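You operate a simulated robot arm through the tools that you are given. There is no shell and no other tool. Be economical: measure what you need, move in short steps, check, and stop when the job is done.

Carry out the task below with a simulated robot arm. There is one attempt and no reset: what you move stays moved.

JOB
Pour the amber band mould to its lower line and lay in the orange sprig with the tongs.
Fine: pour from the blue label cup; cup and tongs go back; the other moulds stay empty.

Only the result counts: the job must be done as asked and must still hold three seconds after the hand-in. Knocking over, shifting, dropping, spilling or breaking anything else fails it.

ROBOT AND FRAMES
A 6-joint arm with a two-finger parallel gripper, fixed in place. Base frame: the origin is at the foot of the arm, x ahead of it, y to its left, z up; the work surface is at about z = 0.74. Units: m, degrees, N and s.
With the tool pointing down near the work surface it reaches from about 0.18 to 0.76 m from the base axis. Its first joint turns from -166.0 to 166.0 degrees. Payload 3.91 kg.
The tool frame sits at the grasp point between the pads (the TCP): z along the fingers, y along the line on which they close. The tips reach 0.03 m beyond it. Largest opening 0.11 m; finger width 0.02, thickness 0.01; the body of the gripper, 0.048 by 0.112 m, starts 0.055 m behind the TCP.
Orientation is that of the tool frame in the base frame, as a unit quaternion [x, y, z, w]. With the fingers straight down and closing along the base's y, the tool's x points along the base's -x, its y along +y and its z along -z.

CONTROLS
- The arm moves only by the tool jog_arm. Its argument "commands" is a list of rows, each an object (a shift or turn left out is 0, a gripper value left out holds the last) with "slide": the shift along the tool's x, y, z in m, a list of three; "rot": the turn, a rotation vector about the tool's x, y, z in degrees, a list of three; "grip": the opening, from 0 (shut) to 1 (fully open). In form: [{"slide": [x, y, z], "rot": [rx, ry, rz], "grip": grip}, ...]. A call has 1 to 10 rows; each row is the pose to reach, as a shift and turn from the pose commanded when the call began, along the tool's axes at that moment. Each row takes 0.2 s and may step no farther than 0.05 m and 8.6 degrees from the row before; otherwise, or with a gripper value out of range, the whole call is refused. Where a pose cannot be reached the arm comes as near as it can. A force on the tool above 70 N (or 10 N above the force at the start of the call, whichever is more), or a blocked arm, ends the call early, and 0.2 s more pass. The fingers move at their own pace (about 0.045 m/s each) and stop on an object; they squeeze with about 23 N. The grip force told is the motor's: it shows also when the fingers shut on nothing. Time passes only in rows, and 0.2 s behind the last, so rows that repeat a pose let the fingers close. It gives the time, the measured TCP pose, the force on the tool (base axes), the opening and the grip force at its end, in the units of the frame above (readings bear some noise), with the torque about the TCP (base axes, N m) and any sound that the robot's microphone picked up, and new pictures: "pictures" is both (left out), scene, wrist or none.
- Cameras (640 x 400 px; columns grow to the right, rows downward): "scene" is fixed at [0.399, 0.6481, 1.5259]; the picture's right is [-0.92, 0.40, 0.00], its down [0.38, 0.86, -0.34] and it looks along [-0.13, -0.31, -0.94] (base axes); focal length 291 px, centre (320, 200). "wrist" rides on the gripper at [0.071, 0.022, -0.107] in the tool frame; the picture's right is [-0.29, 0.96, 0.00], its down [-0.76, -0.23, -0.61] and it looks along [-0.58, -0.18, 0.79] (tool axes); focal length 243 px, centre (320, 200). There is no depth. A picture from a camera that has moved, and an enlarged one, comes with that camera's place and axes in the base frame and with its lens.
- raise_lower(by): slides the trunk up (or, below 0, down) by that many m; the arm rides with it, the base frame stays. It gives what a move gives, with no picture.
- close_up(camera, box): a new picture of the part [left, top, right, bottom] of that camera's present view, enlarged. It takes no simulated time.
- sign_off(): hands the job in; it is judged then, once.

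Work in short steps. Places have to be worked out from the pictures, the camera data and where the tool is seen: move nearer, look again, correct. Check each grasp and each placing, and mend what went wrong. You have 120 turns and 200 pictures in all, those below and enlarged ones among them. Open the gripper and draw the arm clear of the work before you hand the job in, unless the task says otherwise; then end with one line.

The tools are called after "Emit:" as name(argument=value, ...) on one line, values as JSON. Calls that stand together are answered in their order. jog_arm: Moves the arm, as the interface text tells. Its arguments: {"type":"object","properties":{"commands":{"type":"array","items":{"type":"object","properties":{"slide":{"type":"array","items":{"type":"number"}},"rot":{"type":"array","items":{"type":"number"}},"grip":{"type":"number"}}}},"pictures":{"type":"string","enum":["both","scene","wrist","none"]}},"required":["commands"]} The other tools are called the same way: raise_lower (by) slides the trunk up or down; close_up (camera, box) takes an enlarged picture of a part of a camera's view; sign_off () hands the job in.

At the start:

```text
t: 0.0
tool_pos: [0.3649, 0.2968, 1.1018]
tcp_rot: [0.0, 1.0, -0.001, 0.0]
contact_force: [0.1, 0.1, 0.1]
wrist_torque: [-0.02, 0.01, -0.02]
grip_width: 0.1101
gripper_force: 0.0
trunk travel left (down, up): [-0.45, 0.14]
```

scene: 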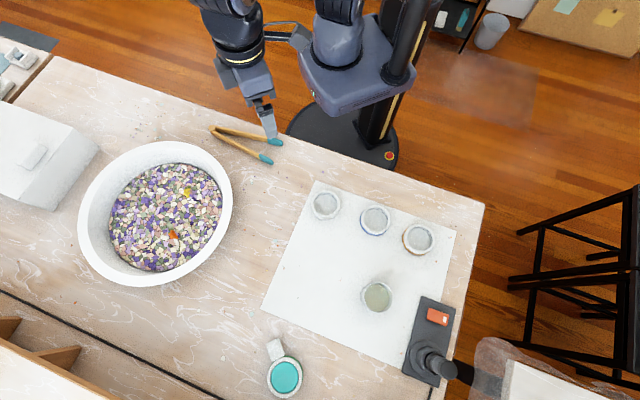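
wrist: 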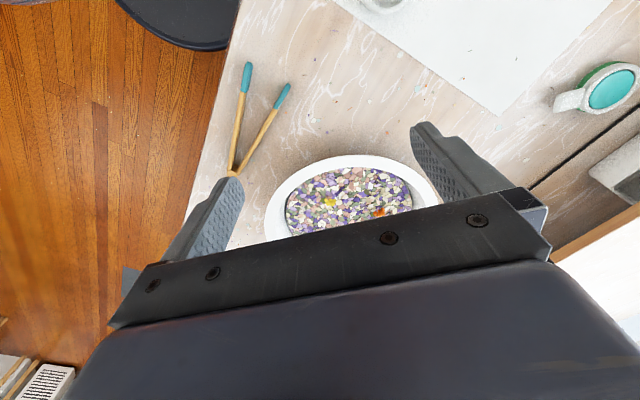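

I'll start by looking closer at the moulds, the cup, and the bowl with the sprig and the tongs.

Emit:
close_up(camera="scene", box=[290, 170, 470, 320])

Emit:
close_up(camera="scene", box=[230, 320, 340, 400])

Emit:
close_up(camera="scene", box=[70, 110, 300, 290])

Emit:
close_up(camera="scene", box=[390, 280, 500, 400])

```text
2.67 times, centred on (380, 245) of scene
camera zoom: at [0.399, 0.6481, 1.5259], right [-0.92, 0.4, 0.0], down [0.38, 0.86, -0.34], along [-0.13, -0.31, -0.94], focal length 776 px, centre (160, 80)
```

zoom: 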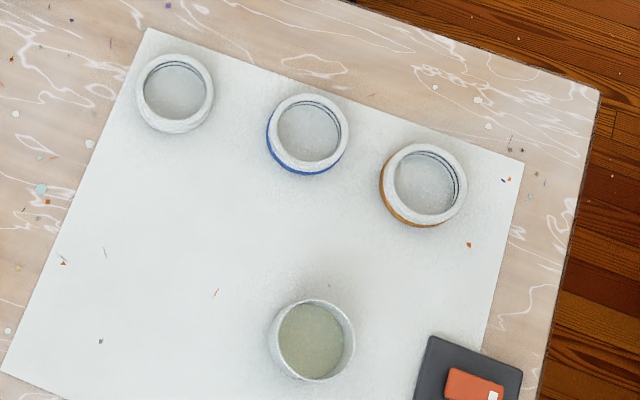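

```text
5.00 times, centred on (285, 360) of scene
camera zoom: at [0.399, 0.6481, 1.5259], right [-0.92, 0.4, 0.0], down [0.38, 0.86, -0.34], along [-0.13, -0.31, -0.94], focal length 1455 px, centre (495, -600)
```

zoom: 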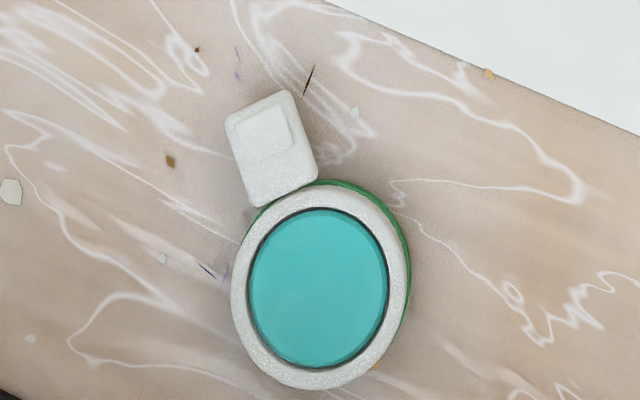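

```text
2.22 times, centred on (185, 200) of scene
camera zoom: at [0.399, 0.6481, 1.5259], right [-0.92, 0.4, 0.0], down [0.38, 0.86, -0.34], along [-0.13, -0.31, -0.94], focal length 646 px, centre (620, 200)
```

zoom: 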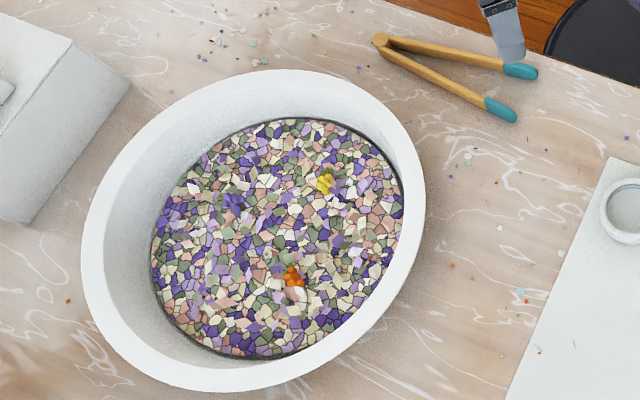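

```text
3.33 times, centred on (445, 340) of scene
camera zoom: at [0.399, 0.6481, 1.5259], right [-0.92, 0.4, 0.0], down [0.38, 0.86, -0.34], along [-0.13, -0.31, -0.94], focal length 970 px, centre (-97, -267)
```

zoom: 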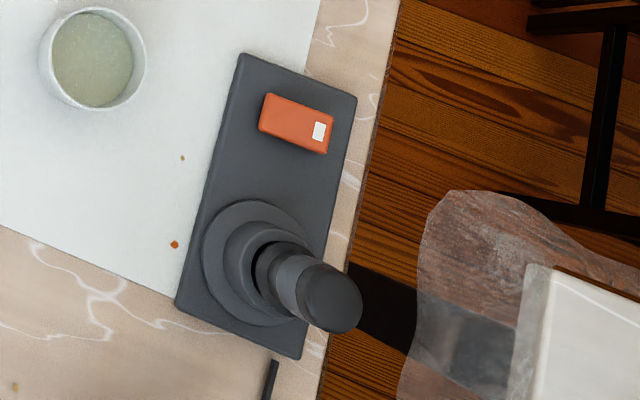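

The pale cup is near (0.27, 0.68), the amber mould near (0.09, 0.60) and the tongs near (0.40, 0.13). I move above the cup and mould area to see the labels from the side.

Emit:
jog_arm(commands=[{"slide": [0.0228, 0.038, 0.0169]}, {"slide": [0.0456, 0.076, 0.0338]}, {"slide": [0.068, 0.114, 0.0507]}, {"slide": [0.091, 0.152, 0.0676]}, {"slide": [0.114, 0.19, 0.0844]}, {"slide": [0.137, 0.229, 0.1013]}, {"slide": [0.159, 0.267, 0.118]}, {"slide": [0.182, 0.305, 0.135]}, {"slide": [0.205, 0.343, 0.152]}, {"slide": [0.205, 0.343, 0.152]}])

```text
t: 2.2
tool_pos: [0.1601, 0.6386, 0.9495]
tcp_rot: [0.0, 1.0, 0.0, 0.0]
contact_force: [0.5, 0.4, -0.3]
wrist_torque: [-0.02, -0.01, -0.01]
grip_width: 0.1103
gripper_force: 0.0
trunk travel left (down, up): [-0.45, 0.14]
camera wrist: at [0.0873, 0.6615, 1.0585], right [0.29, 0.96, 0.0], down [0.76, -0.23, 0.61], along [0.58, -0.18, -0.79], focal length 243 px, centre (320, 200)
```

scene: 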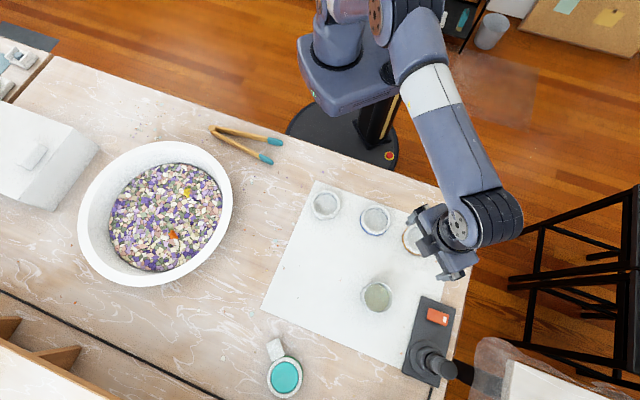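
wrist: 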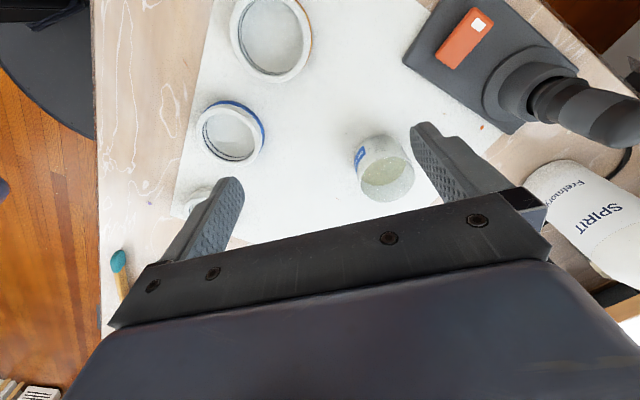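

Emit:
close_up(camera="wrist", box=[190, 0, 430, 210])

Emit:
close_up(camera="wrist", box=[400, 0, 640, 280])

```text
1.90 times, centred on (310, 105) of wrist
camera zoom: at [0.0873, 0.6615, 1.0585], right [0.29, 0.96, 0.0], down [0.76, -0.23, 0.61], along [0.58, -0.18, -0.79], focal length 462 px, centre (339, 381)
```

zoom: 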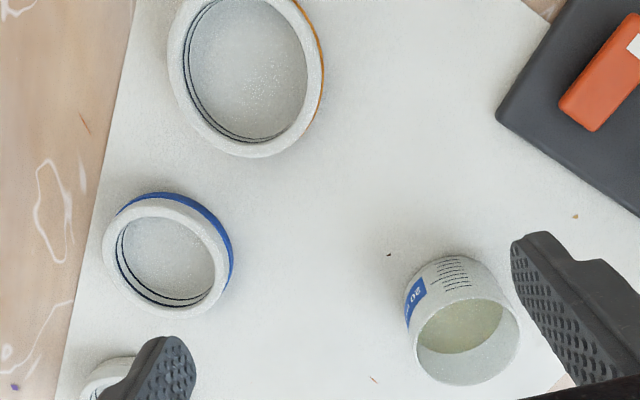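

```text
1.43 times, centred on (520, 140) of wrist
camera zoom: at [0.0873, 0.6615, 1.0585], right [0.29, 0.96, 0.0], down [0.76, -0.23, 0.61], along [0.58, -0.18, -0.79], focal length 347 px, centre (34, 286)
```

zoom: 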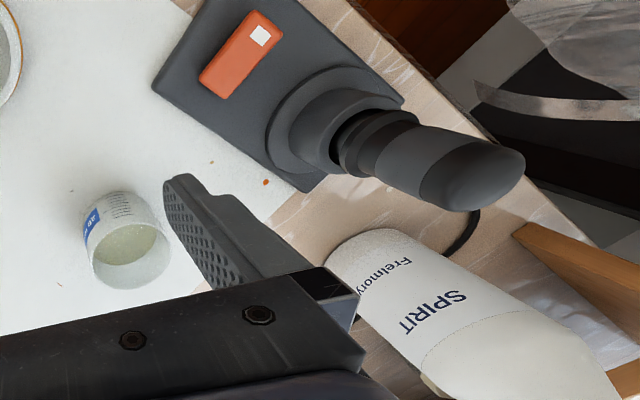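

The blue-label cup is the pale one: rim centre about (0.270, 0.688), rim z about 0.80. The amber mould is at about (0.091, 0.602), rim z 0.762. I turn the tool so it closes tangentially and stop above the cup.

Emit:
jog_arm(commands=[{"slide": [-0.014, 0.006, 0.0], "rot": [0, 0, -8.55]}, {"slide": [-0.028, 0.012, 0.0], "rot": [0, 0, -17.1]}, {"slide": [-0.042, 0.018, 0.0], "rot": [0, 0, -25.6]}, {"slide": [-0.056, 0.024, 0.0], "rot": [0, 0, -34.2]}, {"slide": [-0.07, 0.03, 0.0], "rot": [0, 0, -42.7]}, {"slide": [-0.084, 0.036, 0.0], "rot": [0, 0, -51.3]}, {"slide": [-0.097, 0.042, 0.0], "rot": [0, 0, -59.8]}, {"slide": [-0.11, 0.049, 0.0], "rot": [0, 0, -68.3]}, {"slide": [-0.11, 0.049, 0.0], "rot": [0, 0, -68.3]}])

```text
t: 4.2
tool_pos: [0.2578, 0.6551, 0.9486]
tcp_rot: [-0.552, 0.834, 0.0, 0.001]
contact_force: [0.2, 0.6, 0.3]
wrist_torque: [0.03, 0.0, -0.02]
grip_width: 0.11
gripper_force: 0.0
out of reach, approached as far as the arm can: row 5, 6, 7, 8, 9
trunk travel left (down, up): [-0.45, 0.14]
camera wrist: at [0.2086, 0.5986, 1.0562], right [-0.77, 0.64, 0.0], down [0.51, 0.61, 0.61], along [0.39, 0.47, -0.79], focal length 243 px, centre (320, 200)
```

scene: 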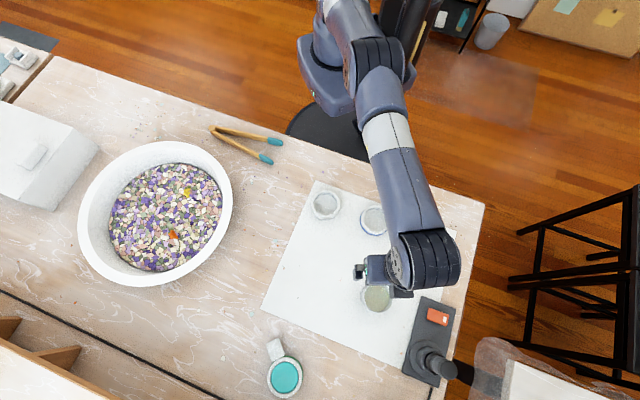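
wrist: 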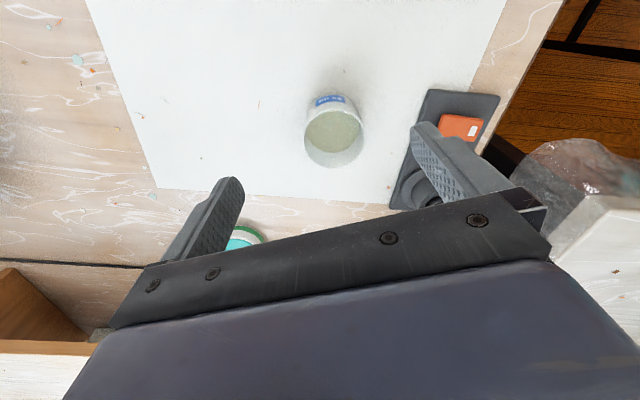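

The arm stopped about 3 cm short radially at this height. The cup from this view is at (0.268, 0.691), so I descend to z≈0.86 to see whether reach improves.

Emit:
jog_arm(commands=[{"slide": [0, 0, 0.045]}, {"slide": [0, 0, 0.088]}, {"slide": [0, 0, 0.088]}], pictures="none")

```text
t: 5.0
tool_pos: [0.2577, 0.6553, 0.861]
tcp_rot: [-0.561, 0.828, 0.001, 0.0]
contact_force: [0.0, -0.3, -0.2]
wrist_torque: [-0.01, 0.0, 0.0]
grip_width: 0.1101
gripper_force: 0.1
trunk travel left (down, up): [-0.45, 0.14]
```

Emit:
jog_arm(commands=[{"slide": [-0.018, 0.001, 0]}, {"slide": [-0.0366, 0.003, 0]}, {"slide": [-0.0366, 0.003, 0]}])

```text
t: 5.8
tool_pos: [0.2611, 0.6667, 0.8612]
tcp_rot: [-0.562, 0.827, -0.001, 0.001]
contact_force: [-0.4, -0.7, 0.2]
wrist_torque: [0.01, -0.01, 0.02]
grip_width: 0.1101
gripper_force: 0.0
out of reach, approached as far as the arm can: row 1, 2, 3
trunk travel left (down, up): [-0.45, 0.14]
camera wrist: at [0.214, 0.6093, 0.969], right [-0.78, 0.62, 0.0], down [0.5, 0.62, 0.61], along [0.38, 0.48, -0.79], focal length 243 px, centre (320, 200)
```

scene: 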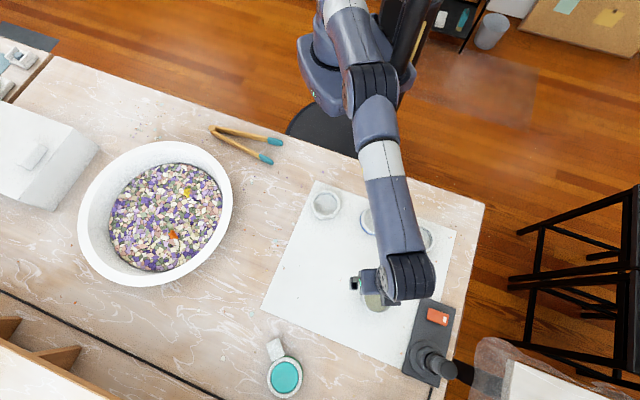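
wrist: 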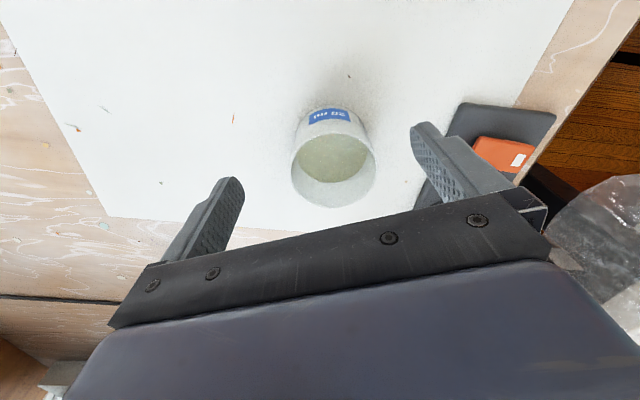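

Lowering gained reach, so the wrist is above the shoulder's level. I raise the trunk by 0.12, come back down and move out.

Emit:
raise_lower(by=0.12)

Emit:
jog_arm(commands=[{"slide": [0, 0, 0.04]}, {"slide": [0, 0, 0.08]}, {"slide": [0, 0, 0.12]}, {"slide": [-0.012, 0, 0.12]}, {"slide": [-0.0245, 0, 0.12]}, {"slide": [-0.0245, 0, 0.12]}])

```text
t: 7.3
tool_pos: [0.2605, 0.6677, 0.9812]
tcp_rot: [-0.562, 0.827, 0.0, 0.0]
contact_force: [-0.4, -0.2, 1.3]
wrist_torque: [0.04, -0.01, -0.01]
grip_width: 0.1099
gripper_force: 0.1
trunk travel left (down, up): [-0.57, 0.02]
```

```text
t: 8.7
tool_pos: [0.2634, 0.6659, 0.8621]
tcp_rot: [-0.562, 0.827, 0.0, 0.001]
contact_force: [0.3, 0.3, -0.4]
wrist_torque: [-0.01, 0.0, -0.01]
grip_width: 0.11
gripper_force: 0.0
out of reach, approached as far as the arm can: row 4, 5, 6
trunk travel left (down, up): [-0.57, 0.02]
camera wrist: at [0.2164, 0.6081, 0.9701], right [-0.78, 0.62, 0.0], down [0.49, 0.62, 0.61], along [0.38, 0.48, -0.79], focal length 243 px, centre (320, 200)
```

scene: 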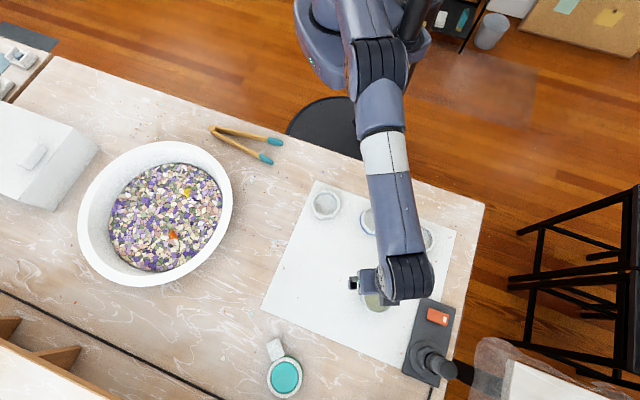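
wrist: 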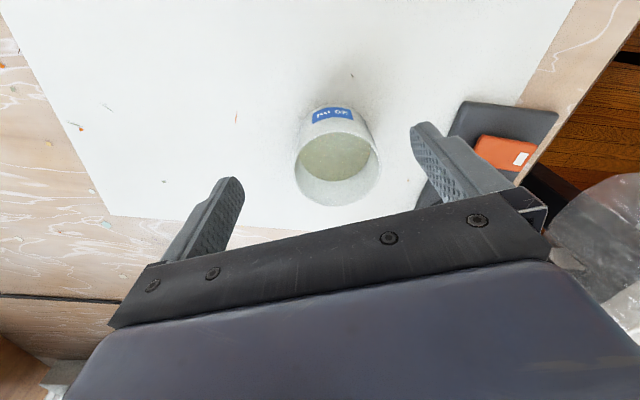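

Same reach either way, so I tilt the tool outward by 15° about its closing axis and come out to the cup axis at z≈0.85.

Emit:
jog_arm(commands=[{"slide": [0, 0.002, 0], "rot": [0, -7.5, 0]}, {"slide": [-0.005, 0.005, 0], "rot": [0, -15, 0]}, {"slide": [-0.0245, 0.005, 0], "rot": [0, -15, 0]}, {"slide": [-0.0245, 0.005, 0.0], "rot": [0, -15, 0]}])

```text
t: 9.7
tool_pos: [0.2688, 0.6904, 0.8626]
tcp_rot: [-0.557, 0.821, 0.073, 0.108]
contact_force: [-0.1, 0.7, -0.2]
wrist_torque: [0.01, -0.01, 0.0]
grip_width: 0.1101
gripper_force: 0.1
trunk travel left (down, up): [-0.57, 0.02]
camera wrist: at [0.2115, 0.6092, 0.9491], right [-0.79, 0.61, 0.08], down [0.43, 0.45, 0.78], along [0.45, 0.65, -0.62], focal length 243 px, centre (320, 200)
```

scene: 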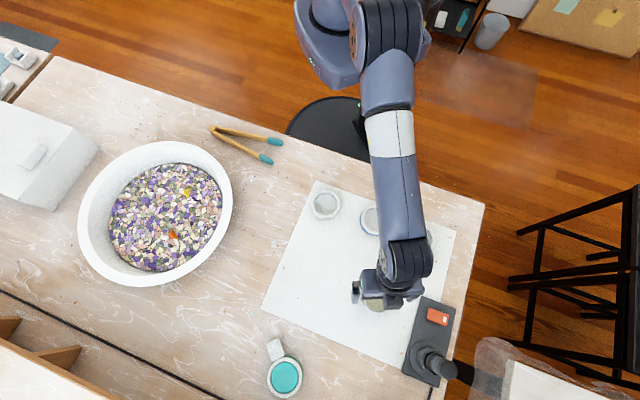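
wrist: 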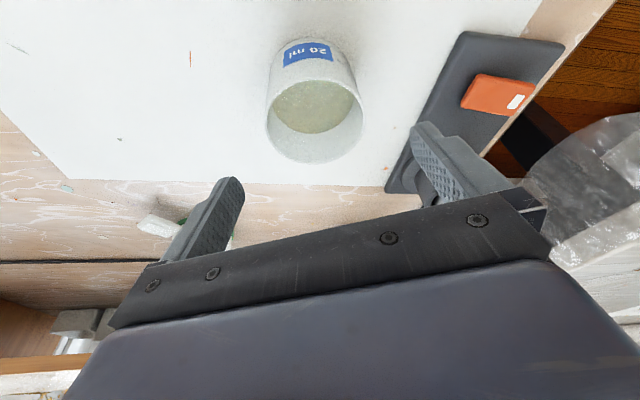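

Aligned over the cup (20 ml blue label). I descend straight down to z≈0.782 in the tilted frame.

Emit:
jog_arm(commands=[{"slide": [0.007, 0.002, 0.026]}, {"slide": [0.014, 0.002, 0.052]}, {"slide": [0.021, 0.002, 0.078]}, {"slide": [0.021, 0.002, 0.078]}])

```text
t: 10.7
tool_pos: [0.2674, 0.693, 0.7816]
tcp_rot: [-0.556, 0.821, 0.073, 0.108]
contact_force: [-0.2, 0.2, -0.1]
wrist_torque: [-0.01, -0.04, -0.01]
grip_width: 0.1098
gripper_force: 0.1
trunk travel left (down, up): [-0.57, 0.02]
camera wrist: at [0.2099, 0.6113, 0.8674], right [-0.79, 0.61, 0.08], down [0.43, 0.45, 0.78], along [0.45, 0.65, -0.62], focal length 243 px, centre (320, 200)
```

scene: 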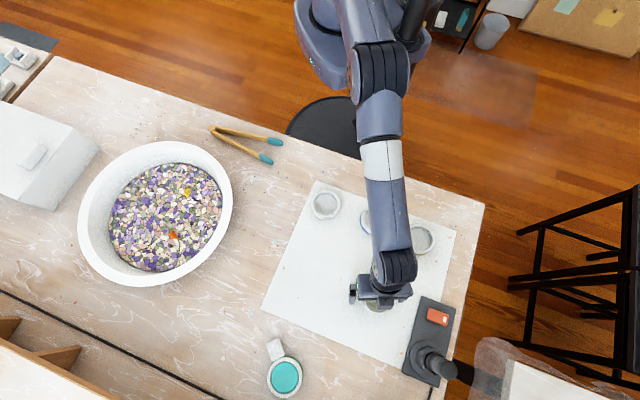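
wrist: 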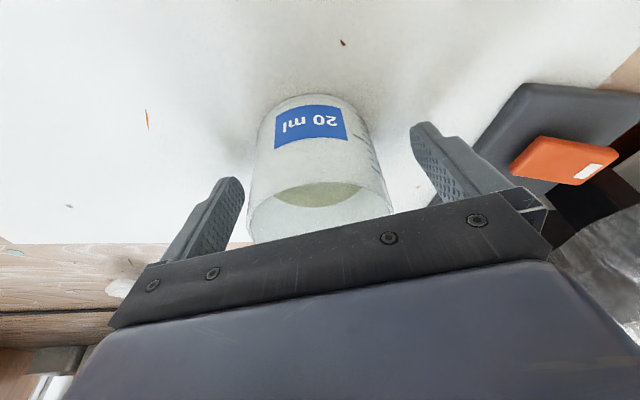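

The cup is between the fingers; I close partially first to find its width.

Emit:
jog_arm(commands=[{"slide": [0, 0, 0], "grip": 0.75}, {"slide": [0, 0, 0], "grip": 0.62}, {"slide": [0, 0, 0], "grip": 0.62}, {"slide": [0, 0, 0], "grip": 0.62}])

```text
t: 11.7
tool_pos: [0.2669, 0.6925, 0.7816]
tcp_rot: [-0.557, 0.82, 0.074, 0.108]
contact_force: [0.8, 0.1, 0.7]
wrist_torque: [-0.02, 0.01, 0.03]
grip_width: 0.0689
gripper_force: 0.7
trunk travel left (down, up): [-0.57, 0.02]
camera wrist: at [0.2101, 0.6111, 0.8677], right [-0.79, 0.61, 0.08], down [0.43, 0.45, 0.78], along [0.45, 0.65, -0.62], focal length 243 px, centre (320, 200)
```

scene: 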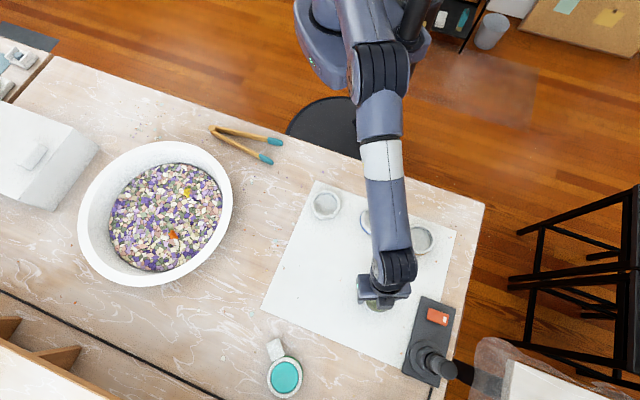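
wrist: 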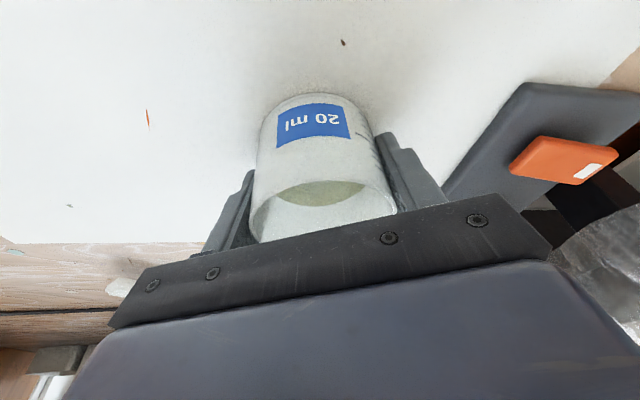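

Emit:
jog_arm(commands=[{"slide": [0, 0, 0], "grip": 0.56}, {"slide": [0, 0, 0], "grip": 0.5}, {"slide": [0, 0, 0], "grip": 0.45}, {"slide": [0, 0, 0], "grip": 0.45}], pictures="wrist")

```text
t: 12.7
tool_pos: [0.2665, 0.6928, 0.782]
tcp_rot: [-0.557, 0.82, 0.075, 0.108]
contact_force: [0.2, -0.8, 0.0]
wrist_torque: [-0.04, -0.1, -0.03]
grip_width: 0.0672
gripper_force: 23.1
trunk travel left (down, up): [-0.57, 0.02]
camera wrist: at [0.21, 0.6111, 0.8678], right [-0.79, 0.61, 0.08], down [0.43, 0.45, 0.78], along [0.45, 0.65, -0.62], focal length 243 px, centre (320, 200)
```

wrist: 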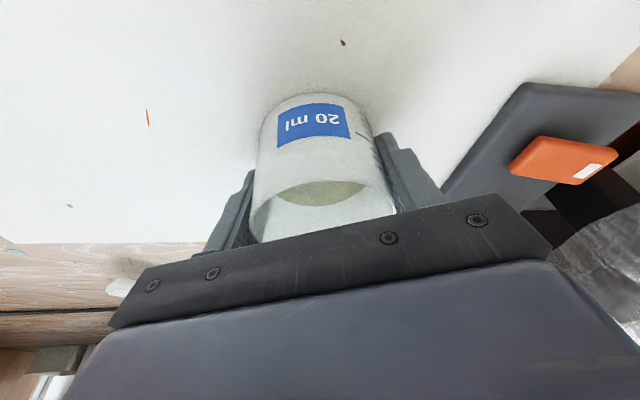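

The cup is held (0.067 wide). I lift it straight up by 0.12.

Emit:
jog_arm(commands=[{"slide": [-0.003, 0, -0.01]}, {"slide": [-0.009, 0, -0.034]}, {"slide": [-0.018, 0, -0.068]}, {"slide": [-0.026, 0, -0.097]}, {"slide": [-0.031, 0, -0.116]}, {"slide": [-0.031, 0, -0.116]}])

```text
t: 14.1
tool_pos: [0.2664, 0.6924, 0.901]
tcp_rot: [-0.557, 0.82, 0.074, 0.108]
contact_force: [0.1, -0.1, 0.2]
wrist_torque: [0.01, 0.02, -0.02]
grip_width: 0.0494
gripper_force: 0.0
trunk travel left (down, up): [-0.57, 0.02]
camera wrist: at [0.2098, 0.611, 0.9878], right [-0.79, 0.61, 0.08], down [0.43, 0.45, 0.78], along [0.45, 0.65, -0.62], focal length 243 px, centre (320, 200)
```

scene: 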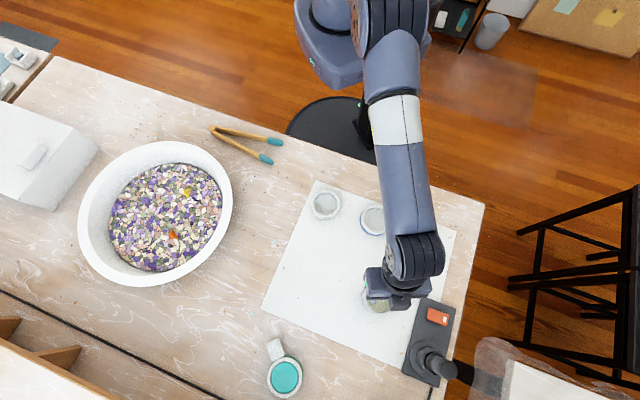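
wrist: 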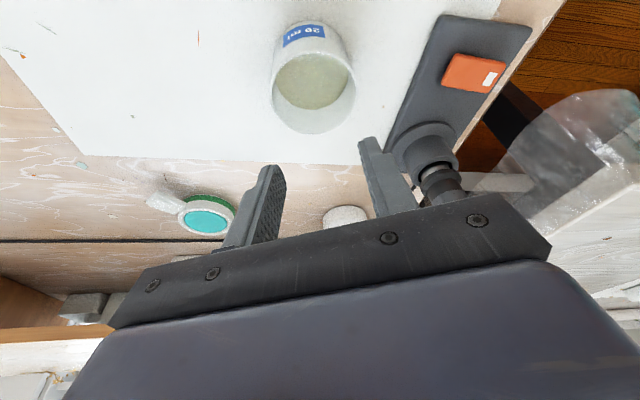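

The fingers slipped off on lifting. I check the cup's present place.

Emit:
close_up(camera="scene", box=[330, 250, 450, 330])

Emit:
close_up(camera="wrist", box=[240, 0, 400, 150])

```text
5.00 times, centred on (390, 290) of scene
camera zoom: at [0.399, 0.6481, 1.5259], right [-0.92, 0.4, 0.0], down [0.38, 0.86, -0.34], along [-0.13, -0.31, -0.94], focal length 1455 px, centre (-30, -250)
```

zoom: 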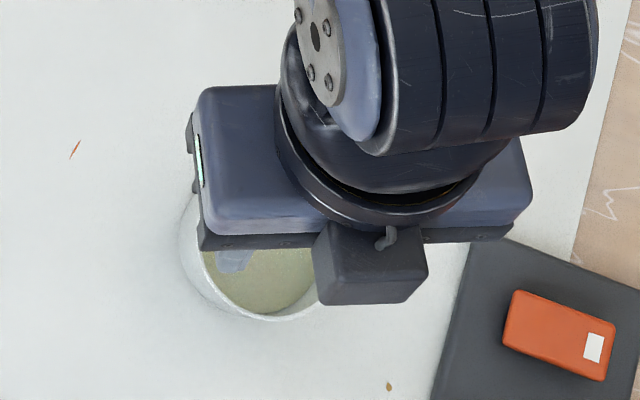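

```text
2.67 times, centred on (320, 75) of wrist
camera zoom: at [0.2098, 0.611, 0.9878], right [-0.79, 0.61, 0.08], down [0.43, 0.45, 0.78], along [0.45, 0.65, -0.62], focal length 647 px, centre (320, 533)
```

zoom: 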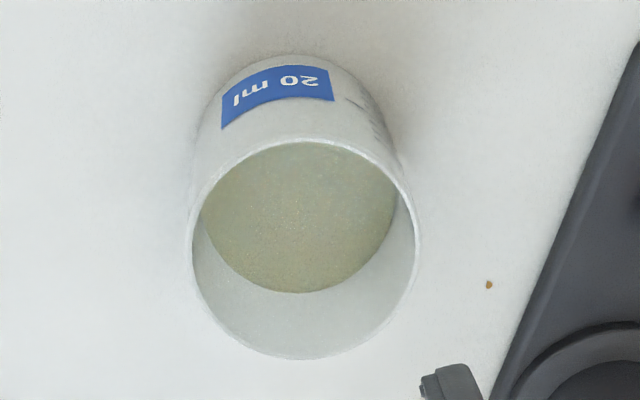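

The cup barely moved and nothing spilled. I'll retry with less tilt, better centred and fully commanded shut; first open, then trunk down 0.05.

Emit:
jog_arm(commands=[{"slide": [0, 0, 0], "grip": 1}, {"slide": [0, 0, 0]}, {"slide": [0, 0, 0]}, {"slide": [0, 0, 0]}], pictures="none")

Emit:
raise_lower(by=-0.05)

Emit:
jog_arm(commands=[{"slide": [0.002, 0.0, 0], "rot": [0, 4, 0]}, {"slide": [0.003, 0.0, 0], "rot": [0, 8, 0]}, {"slide": [0.003, 0, 0], "rot": [0, 8, 0]}])

```text
t: 15.1
tool_pos: [0.2663, 0.6912, 0.9019]
tcp_rot: [-0.557, 0.82, 0.074, 0.108]
contact_force: [0.1, -0.9, -0.2]
wrist_torque: [-0.01, 0.02, 0.02]
grip_width: 0.1101
gripper_force: 0.0
trunk travel left (down, up): [-0.57, 0.02]
```

```text
t: 16.0
tool_pos: [0.2678, 0.6933, 0.8517]
tcp_rot: [-0.557, 0.82, 0.074, 0.109]
contact_force: [0.7, 0.4, 0.1]
wrist_torque: [-0.04, 0.01, -0.01]
grip_width: 0.1101
gripper_force: 0.1
trunk travel left (down, up): [-0.52, 0.07]
```

```text
t: 16.8
tool_pos: [0.2646, 0.6891, 0.8524]
tcp_rot: [-0.561, 0.826, 0.034, 0.05]
contact_force: [-1.2, 0.2, -0.5]
wrist_torque: [0.01, 0.01, 0.0]
grip_width: 0.11
gripper_force: 0.1
trunk travel left (down, up): [-0.52, 0.07]
camera wrist: at [0.213, 0.6199, 0.9497], right [-0.78, 0.62, 0.04], down [0.47, 0.55, 0.7], along [0.41, 0.56, -0.72], focal length 243 px, centre (320, 200)
```

scene: 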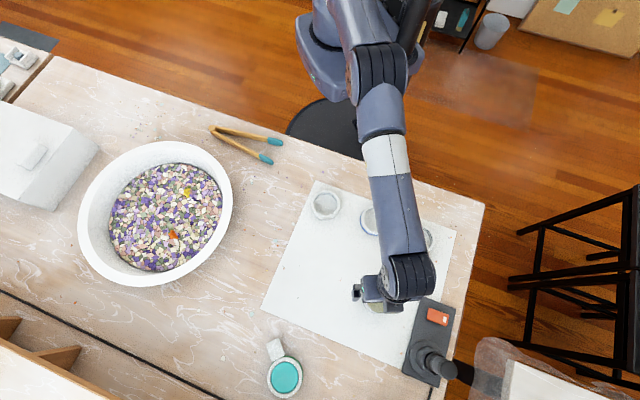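
wrist: 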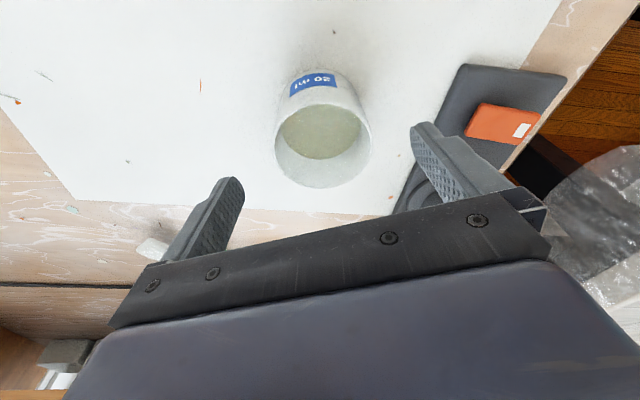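

Aligned with the cup axis; I descend to z≈0.780 and close completely.

Emit:
jog_arm(commands=[{"slide": [0.003, 0, 0.025]}, {"slide": [0.006, 0, 0.05]}, {"slide": [0.0078, 0, 0.072]}, {"slide": [0.0078, 0, 0.072], "grip": 0.62}, {"slide": [0.0078, 0, 0.072], "grip": 0.62}, {"slide": [0.0078, 0, 0.072], "grip": 0.62}, {"slide": [0.0078, 0, 0.072], "grip": 0}, {"slide": [0.0078, 0, 0.072], "grip": 0}, {"slide": [0.0078, 0, 0.072], "grip": 0}], pictures="wrist")

```text
t: 18.8
tool_pos: [0.2653, 0.6866, 0.778]
tcp_rot: [-0.561, 0.826, 0.034, 0.05]
contact_force: [-1.4, -0.2, 0.4]
wrist_torque: [0.03, 0.02, 0.05]
grip_width: 0.0661
gripper_force: 23.3
trunk travel left (down, up): [-0.52, 0.07]
camera wrist: at [0.2129, 0.6179, 0.8764], right [-0.78, 0.62, 0.04], down [0.47, 0.54, 0.7], along [0.41, 0.56, -0.72], focal length 243 px, centre (320, 200)
```

wrist: 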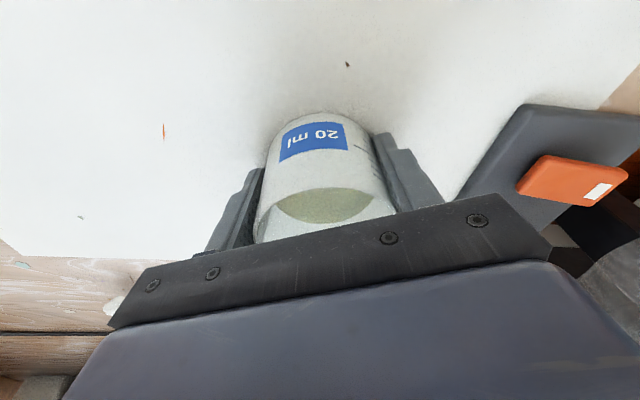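

Width is slightly smaller than before, which suggests I'm off the cup's axis on the inner side. I open a little, shift 8 mm outward and close again to compare the width.

Emit:
jog_arm(commands=[{"slide": [0, 0, 0], "grip": 0.8}, {"slide": [0, 0, 0], "grip": 0.8}, {"slide": [-0.008, 0, -0.001]}, {"slide": [-0.008, 0, -0.001]}, {"slide": [-0.008, 0, -0.001], "grip": 0.62}, {"slide": [-0.008, 0, -0.001], "grip": 0}, {"slide": [-0.008, 0, -0.001], "grip": 0}, {"slide": [-0.008, 0, -0.001], "grip": 0}, {"slide": [-0.008, 0, -0.001], "grip": 0}], pictures="wrist")

```text
t: 20.8
tool_pos: [0.2665, 0.6876, 0.7816]
tcp_rot: [-0.561, 0.826, 0.035, 0.052]
contact_force: [-1.3, 0.4, 0.9]
wrist_torque: [-0.01, 0.0, -0.02]
grip_width: 0.066
gripper_force: 23.1
out of reach, approached as far as the arm can: row 3, 4, 5, 6, 7, 8, 9
trunk travel left (down, up): [-0.52, 0.07]
camera wrist: at [0.214, 0.618, 0.8796], right [-0.78, 0.62, 0.04], down [0.47, 0.54, 0.7], along [0.41, 0.56, -0.72], focal length 243 px, centre (320, 200)
```

wrist: 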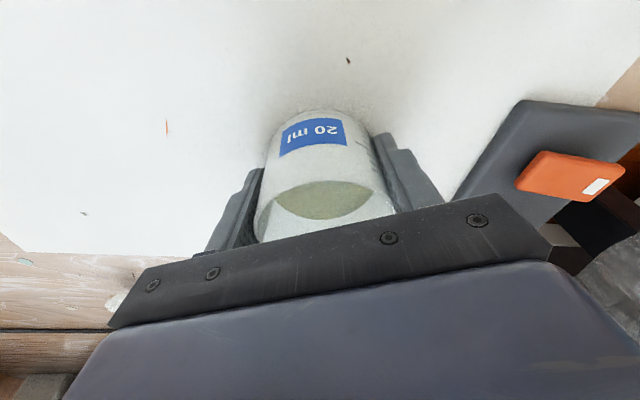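

Width is unchanged at 0.066. I try a slow 1 cm lift and check that the width holds.

Emit:
jog_arm(commands=[{"slide": [0, 0, -0.002]}, {"slide": [0, 0, -0.004]}, {"slide": [0.0, 0, -0.006]}, {"slide": [0.0, 0, -0.008]}, {"slide": [0.0, 0, -0.01]}], pictures="wrist")

```text
t: 22.0
tool_pos: [0.2643, 0.6868, 0.7913]
tcp_rot: [-0.56, 0.826, 0.035, 0.051]
contact_force: [-0.9, -0.1, -0.8]
wrist_torque: [-0.01, -0.02, 0.01]
grip_width: 0.0663
gripper_force: 22.6
trunk travel left (down, up): [-0.52, 0.07]
camera wrist: at [0.2132, 0.6176, 0.8899], right [-0.78, 0.62, 0.04], down [0.47, 0.55, 0.7], along [0.41, 0.56, -0.72], focal length 243 px, centre (320, 200)
```

wrist: 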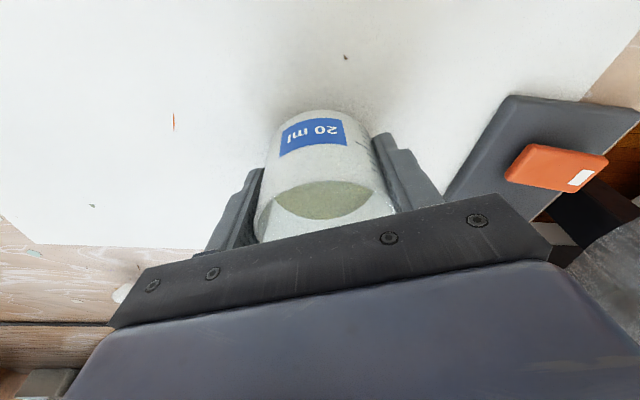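

The cup now moves with the gripper. I continue lifting gently to z≈0.88.

Emit:
jog_arm(commands=[{"slide": [0, 0, -0.004]}, {"slide": [0, 0, -0.012]}, {"slide": [0, 0, -0.022]}, {"slide": [0, 0, -0.034]}, {"slide": [0, 0, -0.046]}, {"slide": [0, 0, -0.058]}, {"slide": [0, 0, -0.07]}, {"slide": [0, 0, -0.08]}, {"slide": [0, 0, -0.086]}, {"slide": [0, 0, -0.088]}])

```text
t: 24.2
tool_pos: [0.2616, 0.6775, 0.8797]
tcp_rot: [-0.561, 0.826, 0.035, 0.051]
contact_force: [0.0, -0.5, -0.4]
wrist_torque: [0.0, -0.01, 0.02]
grip_width: 0.066
gripper_force: 22.5
trunk travel left (down, up): [-0.52, 0.07]
camera wrist: at [0.2087, 0.6079, 0.978], right [-0.78, 0.62, 0.04], down [0.47, 0.55, 0.7], along [0.41, 0.56, -0.72], focal length 243 px, centre (320, 200)
```

scene: 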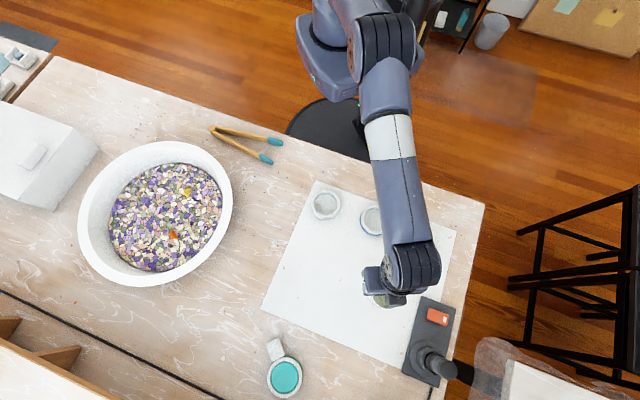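
wrist: 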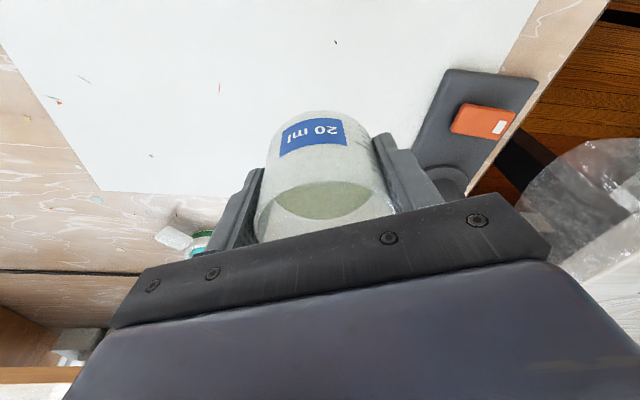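

Cup held steady. I carry it to the amber mould, lip side short of the mould centre, still upright.

Emit:
jog_arm(commands=[{"slide": [0.008, 0.01, -0.0005]}, {"slide": [0.022, 0.029, -0.0015]}, {"slide": [0.038, 0.05, -0.0025]}, {"slide": [0.054, 0.071, -0.004]}, {"slide": [0.07, 0.092, -0.005]}, {"slide": [0.084, 0.111, -0.006]}, {"slide": [0.095, 0.125, -0.007]}, {"slide": [0.1, 0.132, -0.007]}, {"slide": [0.1, 0.132, -0.007]}])

```text
t: 26.2
tool_pos: [0.1017, 0.6336, 0.8748]
tcp_rot: [-0.56, 0.826, 0.035, 0.051]
contact_force: [0.2, -1.0, -1.2]
wrist_torque: [0.01, -0.01, -0.01]
grip_width: 0.0665
gripper_force: 23.0
trunk travel left (down, up): [-0.52, 0.07]
camera wrist: at [0.0498, 0.564, 0.9734], right [-0.78, 0.62, 0.04], down [0.47, 0.55, 0.7], along [0.41, 0.56, -0.72], focal length 243 px, centre (320, 200)
```

scene: 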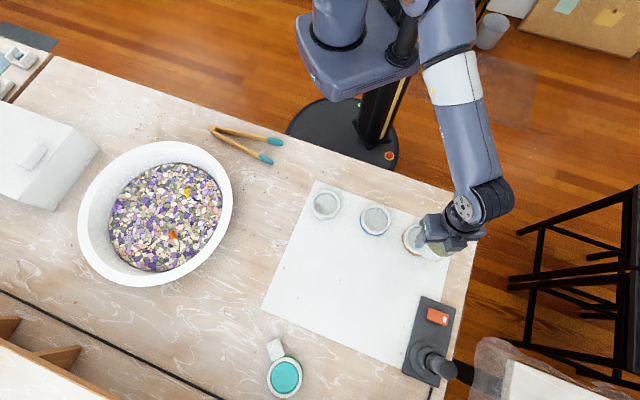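
wrist: 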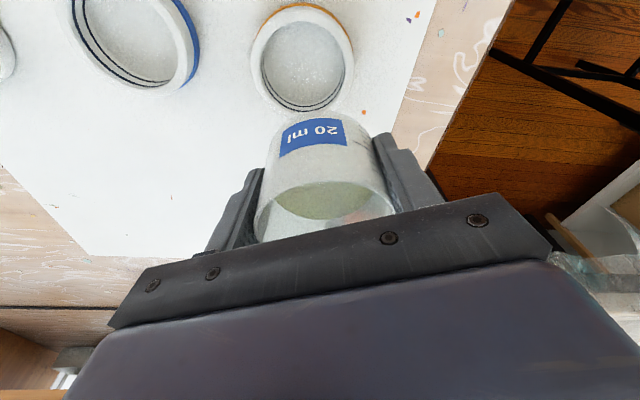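

Lip line runs over the mould centre (0.089, 0.602). I tilt the cup 32° while lowering 3.5 cm, then look.

Emit:
jog_arm(commands=[{"slide": [0.001, 0, 0.01], "rot": [0, -6, 0]}, {"slide": [0.002, 0, 0.02], "rot": [0, -13, 0]}, {"slide": [0.004, 0, 0.03], "rot": [0, -20, 0]}, {"slide": [0.004, 0, 0.035], "rot": [0, -27, 0]}, {"slide": [0.004, 0, 0.035], "rot": [0, -32, 0]}])

```text
t: 27.4
tool_pos: [0.1013, 0.6327, 0.8381]
tcp_rot: [-0.529, 0.78, 0.188, 0.277]
contact_force: [-0.4, 0.8, -0.9]
wrist_torque: [-0.02, 0.02, -0.03]
grip_width: 0.0663
gripper_force: 23.4
trunk travel left (down, up): [-0.52, 0.07]
camera wrist: at [0.0346, 0.5273, 0.8777], right [-0.81, 0.56, 0.18], down [0.29, 0.11, 0.95], along [0.51, 0.82, -0.25], focal length 243 px, centre (320, 200)
```

scene: 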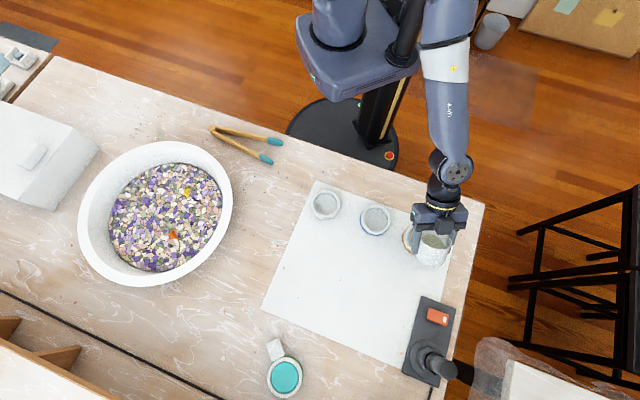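
wrist: 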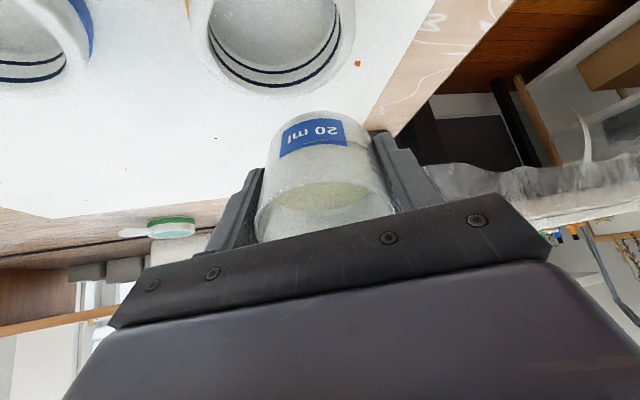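

The wrist view shows the mould's inner wall with both lines. I enlarge it, and the cup in the scene view.

Emit:
close_up(camera="wrist", box=[180, 0, 400, 240])

Emit:
close_up(camera="scene", box=[390, 190, 480, 280])

```text
1.67 times, centred on (290, 120) of wrist
camera zoom: at [0.0346, 0.5273, 0.8777], right [-0.81, 0.56, 0.18], down [0.29, 0.11, 0.95], along [0.51, 0.82, -0.25], focal length 404 px, centre (370, 333)
```

zoom: 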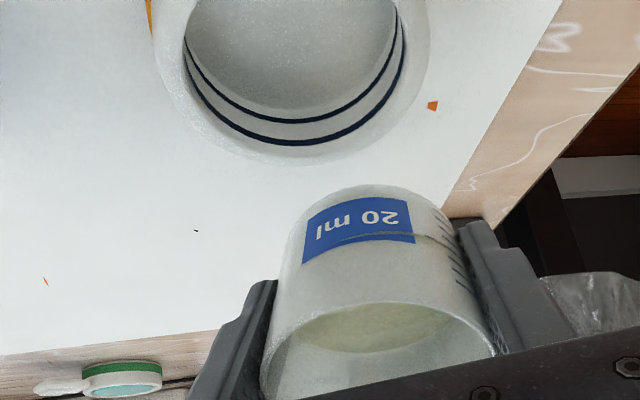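

```text
4.44 times, centred on (435, 235) of scene
camera zoom: at [0.399, 0.6481, 1.5259], right [-0.92, 0.4, 0.0], down [0.38, 0.86, -0.34], along [-0.13, -0.31, -0.94], focal length 1293 px, centre (-191, 44)
```

zoom: 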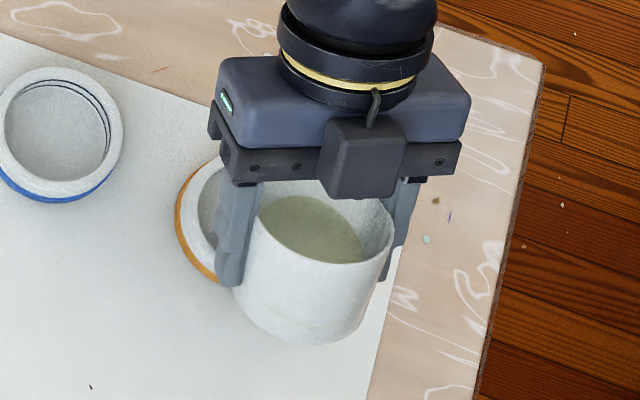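

No flow yet. I tilt 8° more and look.

Emit:
jog_arm(commands=[{"slide": [0, 0, 0], "rot": [0, -4, 0]}, {"slide": [0, 0, 0], "rot": [0, -8, 0]}, {"slide": [0, 0, 0], "rot": [0, -8, 0]}])

Emit:
close_up(camera="scene", box=[390, 190, 480, 280])

```text
t: 28.2
tool_pos: [0.1021, 0.6345, 0.8387]
tcp_rot: [-0.515, 0.759, 0.224, 0.33]
contact_force: [-0.3, -1.2, -0.6]
wrist_torque: [-0.04, 0.0, 0.03]
grip_width: 0.0659
gripper_force: 22.8
out of reach, approached as far as the arm can: row 2
trunk travel left (down, up): [-0.52, 0.07]
camera wrist: at [0.0339, 0.5238, 0.8603], right [-0.82, 0.54, 0.21], down [0.24, -0.02, 0.97], along [0.53, 0.84, -0.12], focal length 243 px, centre (320, 200)
```

scene: 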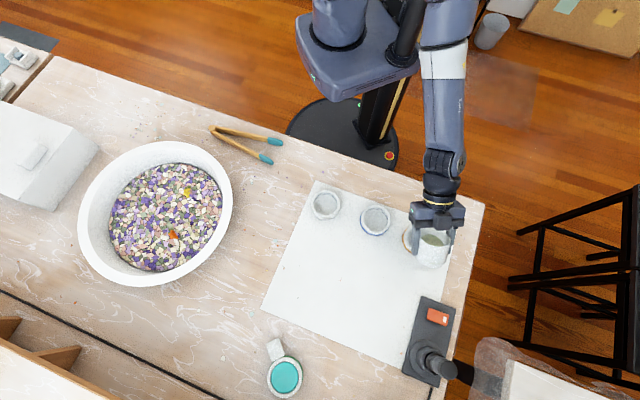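
wrist: 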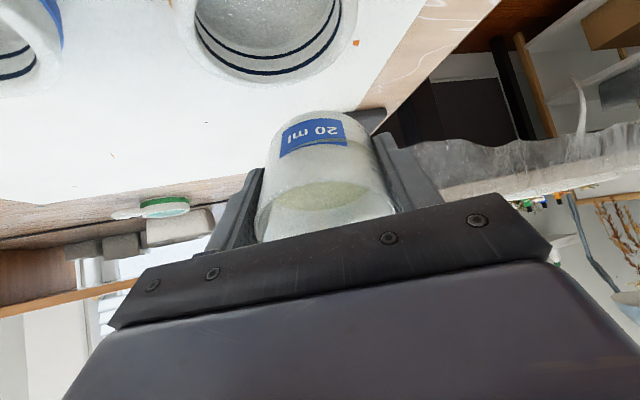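

```text
4.44 times, centred on (435, 235) of scene
camera zoom: at [0.399, 0.6481, 1.5259], right [-0.92, 0.4, 0.0], down [0.38, 0.86, -0.34], along [-0.13, -0.31, -0.94], focal length 1293 px, centre (-191, 44)
```

zoom: 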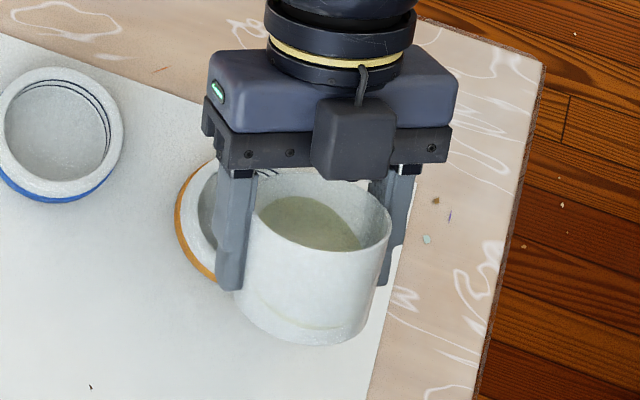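

Still no flow. I tilt 6° more.

Emit:
jog_arm(commands=[{"slide": [0, 0, 0], "rot": [0, -3, 0]}, {"slide": [0, 0, 0], "rot": [0, -6, 0]}, {"slide": [0, 0, 0], "rot": [0, -6, 0]}])

Emit:
close_up(camera="wrist", box=[150, 0, 420, 240])

```text
t: 29.0
tool_pos: [0.1016, 0.6347, 0.838]
tcp_rot: [-0.502, 0.741, 0.25, 0.37]
contact_force: [0.5, -0.1, -1.2]
wrist_torque: [0.02, -0.01, 0.02]
grip_width: 0.0663
gripper_force: 23.6
trunk travel left (down, up): [-0.52, 0.07]
camera wrist: at [0.0328, 0.5224, 0.8471], right [-0.82, 0.52, 0.23], down [0.2, -0.11, 0.97], along [0.53, 0.85, -0.01], focal length 243 px, centre (320, 200)
```

scene: 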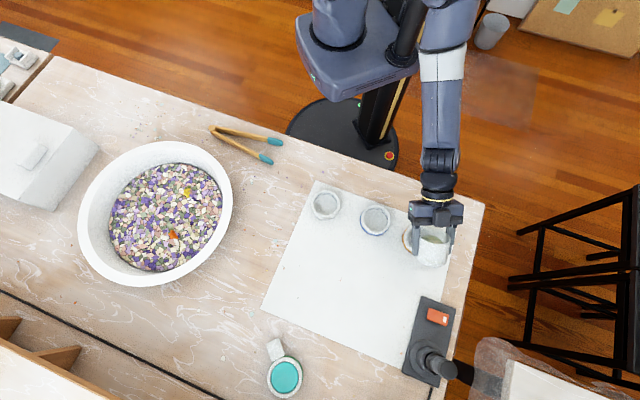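
wrist: 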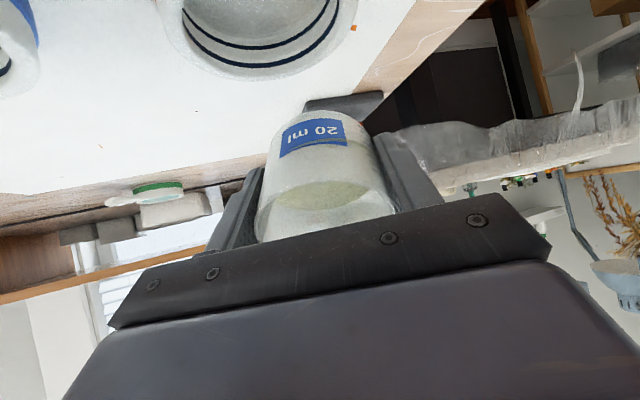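

```text
1.67 times, centred on (285, 120) of wrist
camera zoom: at [0.0328, 0.5224, 0.8471], right [-0.82, 0.52, 0.23], down [0.2, -0.11, 0.97], along [0.53, 0.85, -0.01], focal length 404 px, centre (378, 333)
```

zoom: 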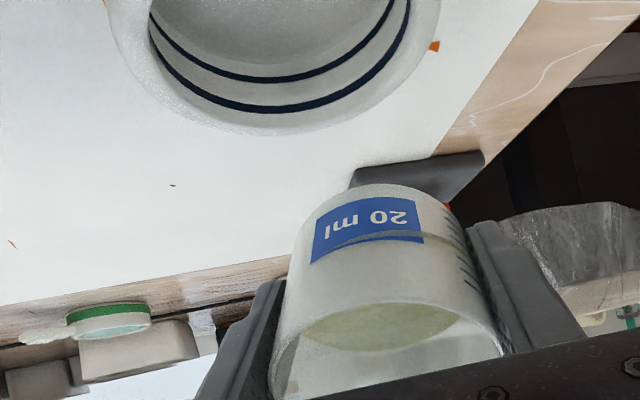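

Still no flow; another 5°.

Emit:
jog_arm(commands=[{"slide": [0, 0, 0], "rot": [0, -2.5, 0]}, {"slide": [0, 0, 0], "rot": [0, -5, 0]}, {"slide": [0, 0, 0], "rot": [0, -5, 0]}], pictures="none")

Emit:
close_up(camera="wrist", box=[150, 0, 420, 240])

Emit:
close_up(camera="scene", box=[390, 190, 480, 280])

```text
t: 29.8
tool_pos: [0.1013, 0.6329, 0.8384]
tcp_rot: [-0.49, 0.724, 0.272, 0.402]
contact_force: [-0.1, -0.2, -1.9]
wrist_torque: [-0.01, 0.01, 0.01]
grip_width: 0.0664
gripper_force: 23.3
trunk travel left (down, up): [-0.52, 0.07]
```

```text
1.67 times, centred on (285, 120) of wrist
camera zoom: at [0.0329, 0.522, 0.836], right [-0.83, 0.5, 0.25], down [0.17, -0.19, 0.97], along [0.53, 0.85, 0.07], focal length 404 px, centre (378, 333)
```

zoom: 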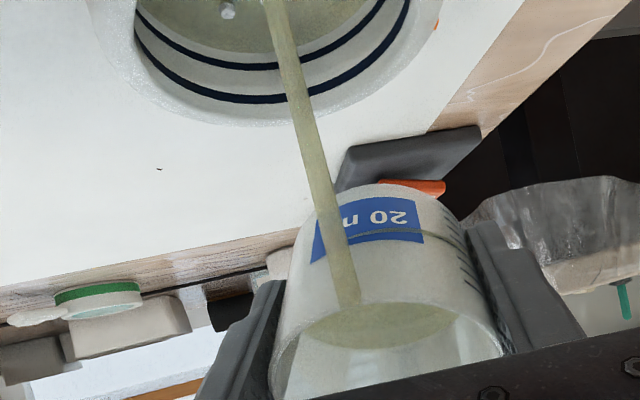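

```text
4.44 times, centred on (435, 235) of scene
camera zoom: at [0.399, 0.6481, 1.5259], right [-0.92, 0.4, 0.0], down [0.38, 0.86, -0.34], along [-0.13, -0.31, -0.94], focal length 1293 px, centre (-191, 44)
```

zoom: 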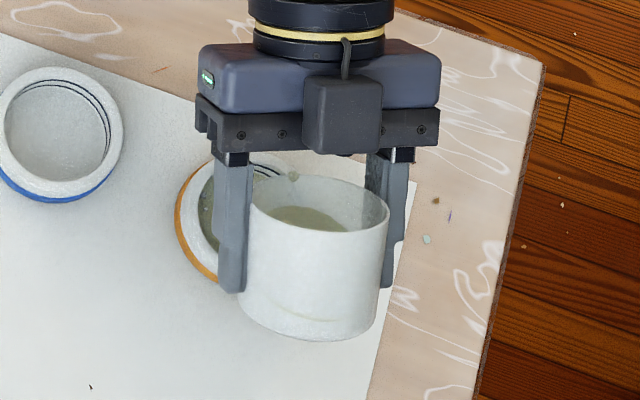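

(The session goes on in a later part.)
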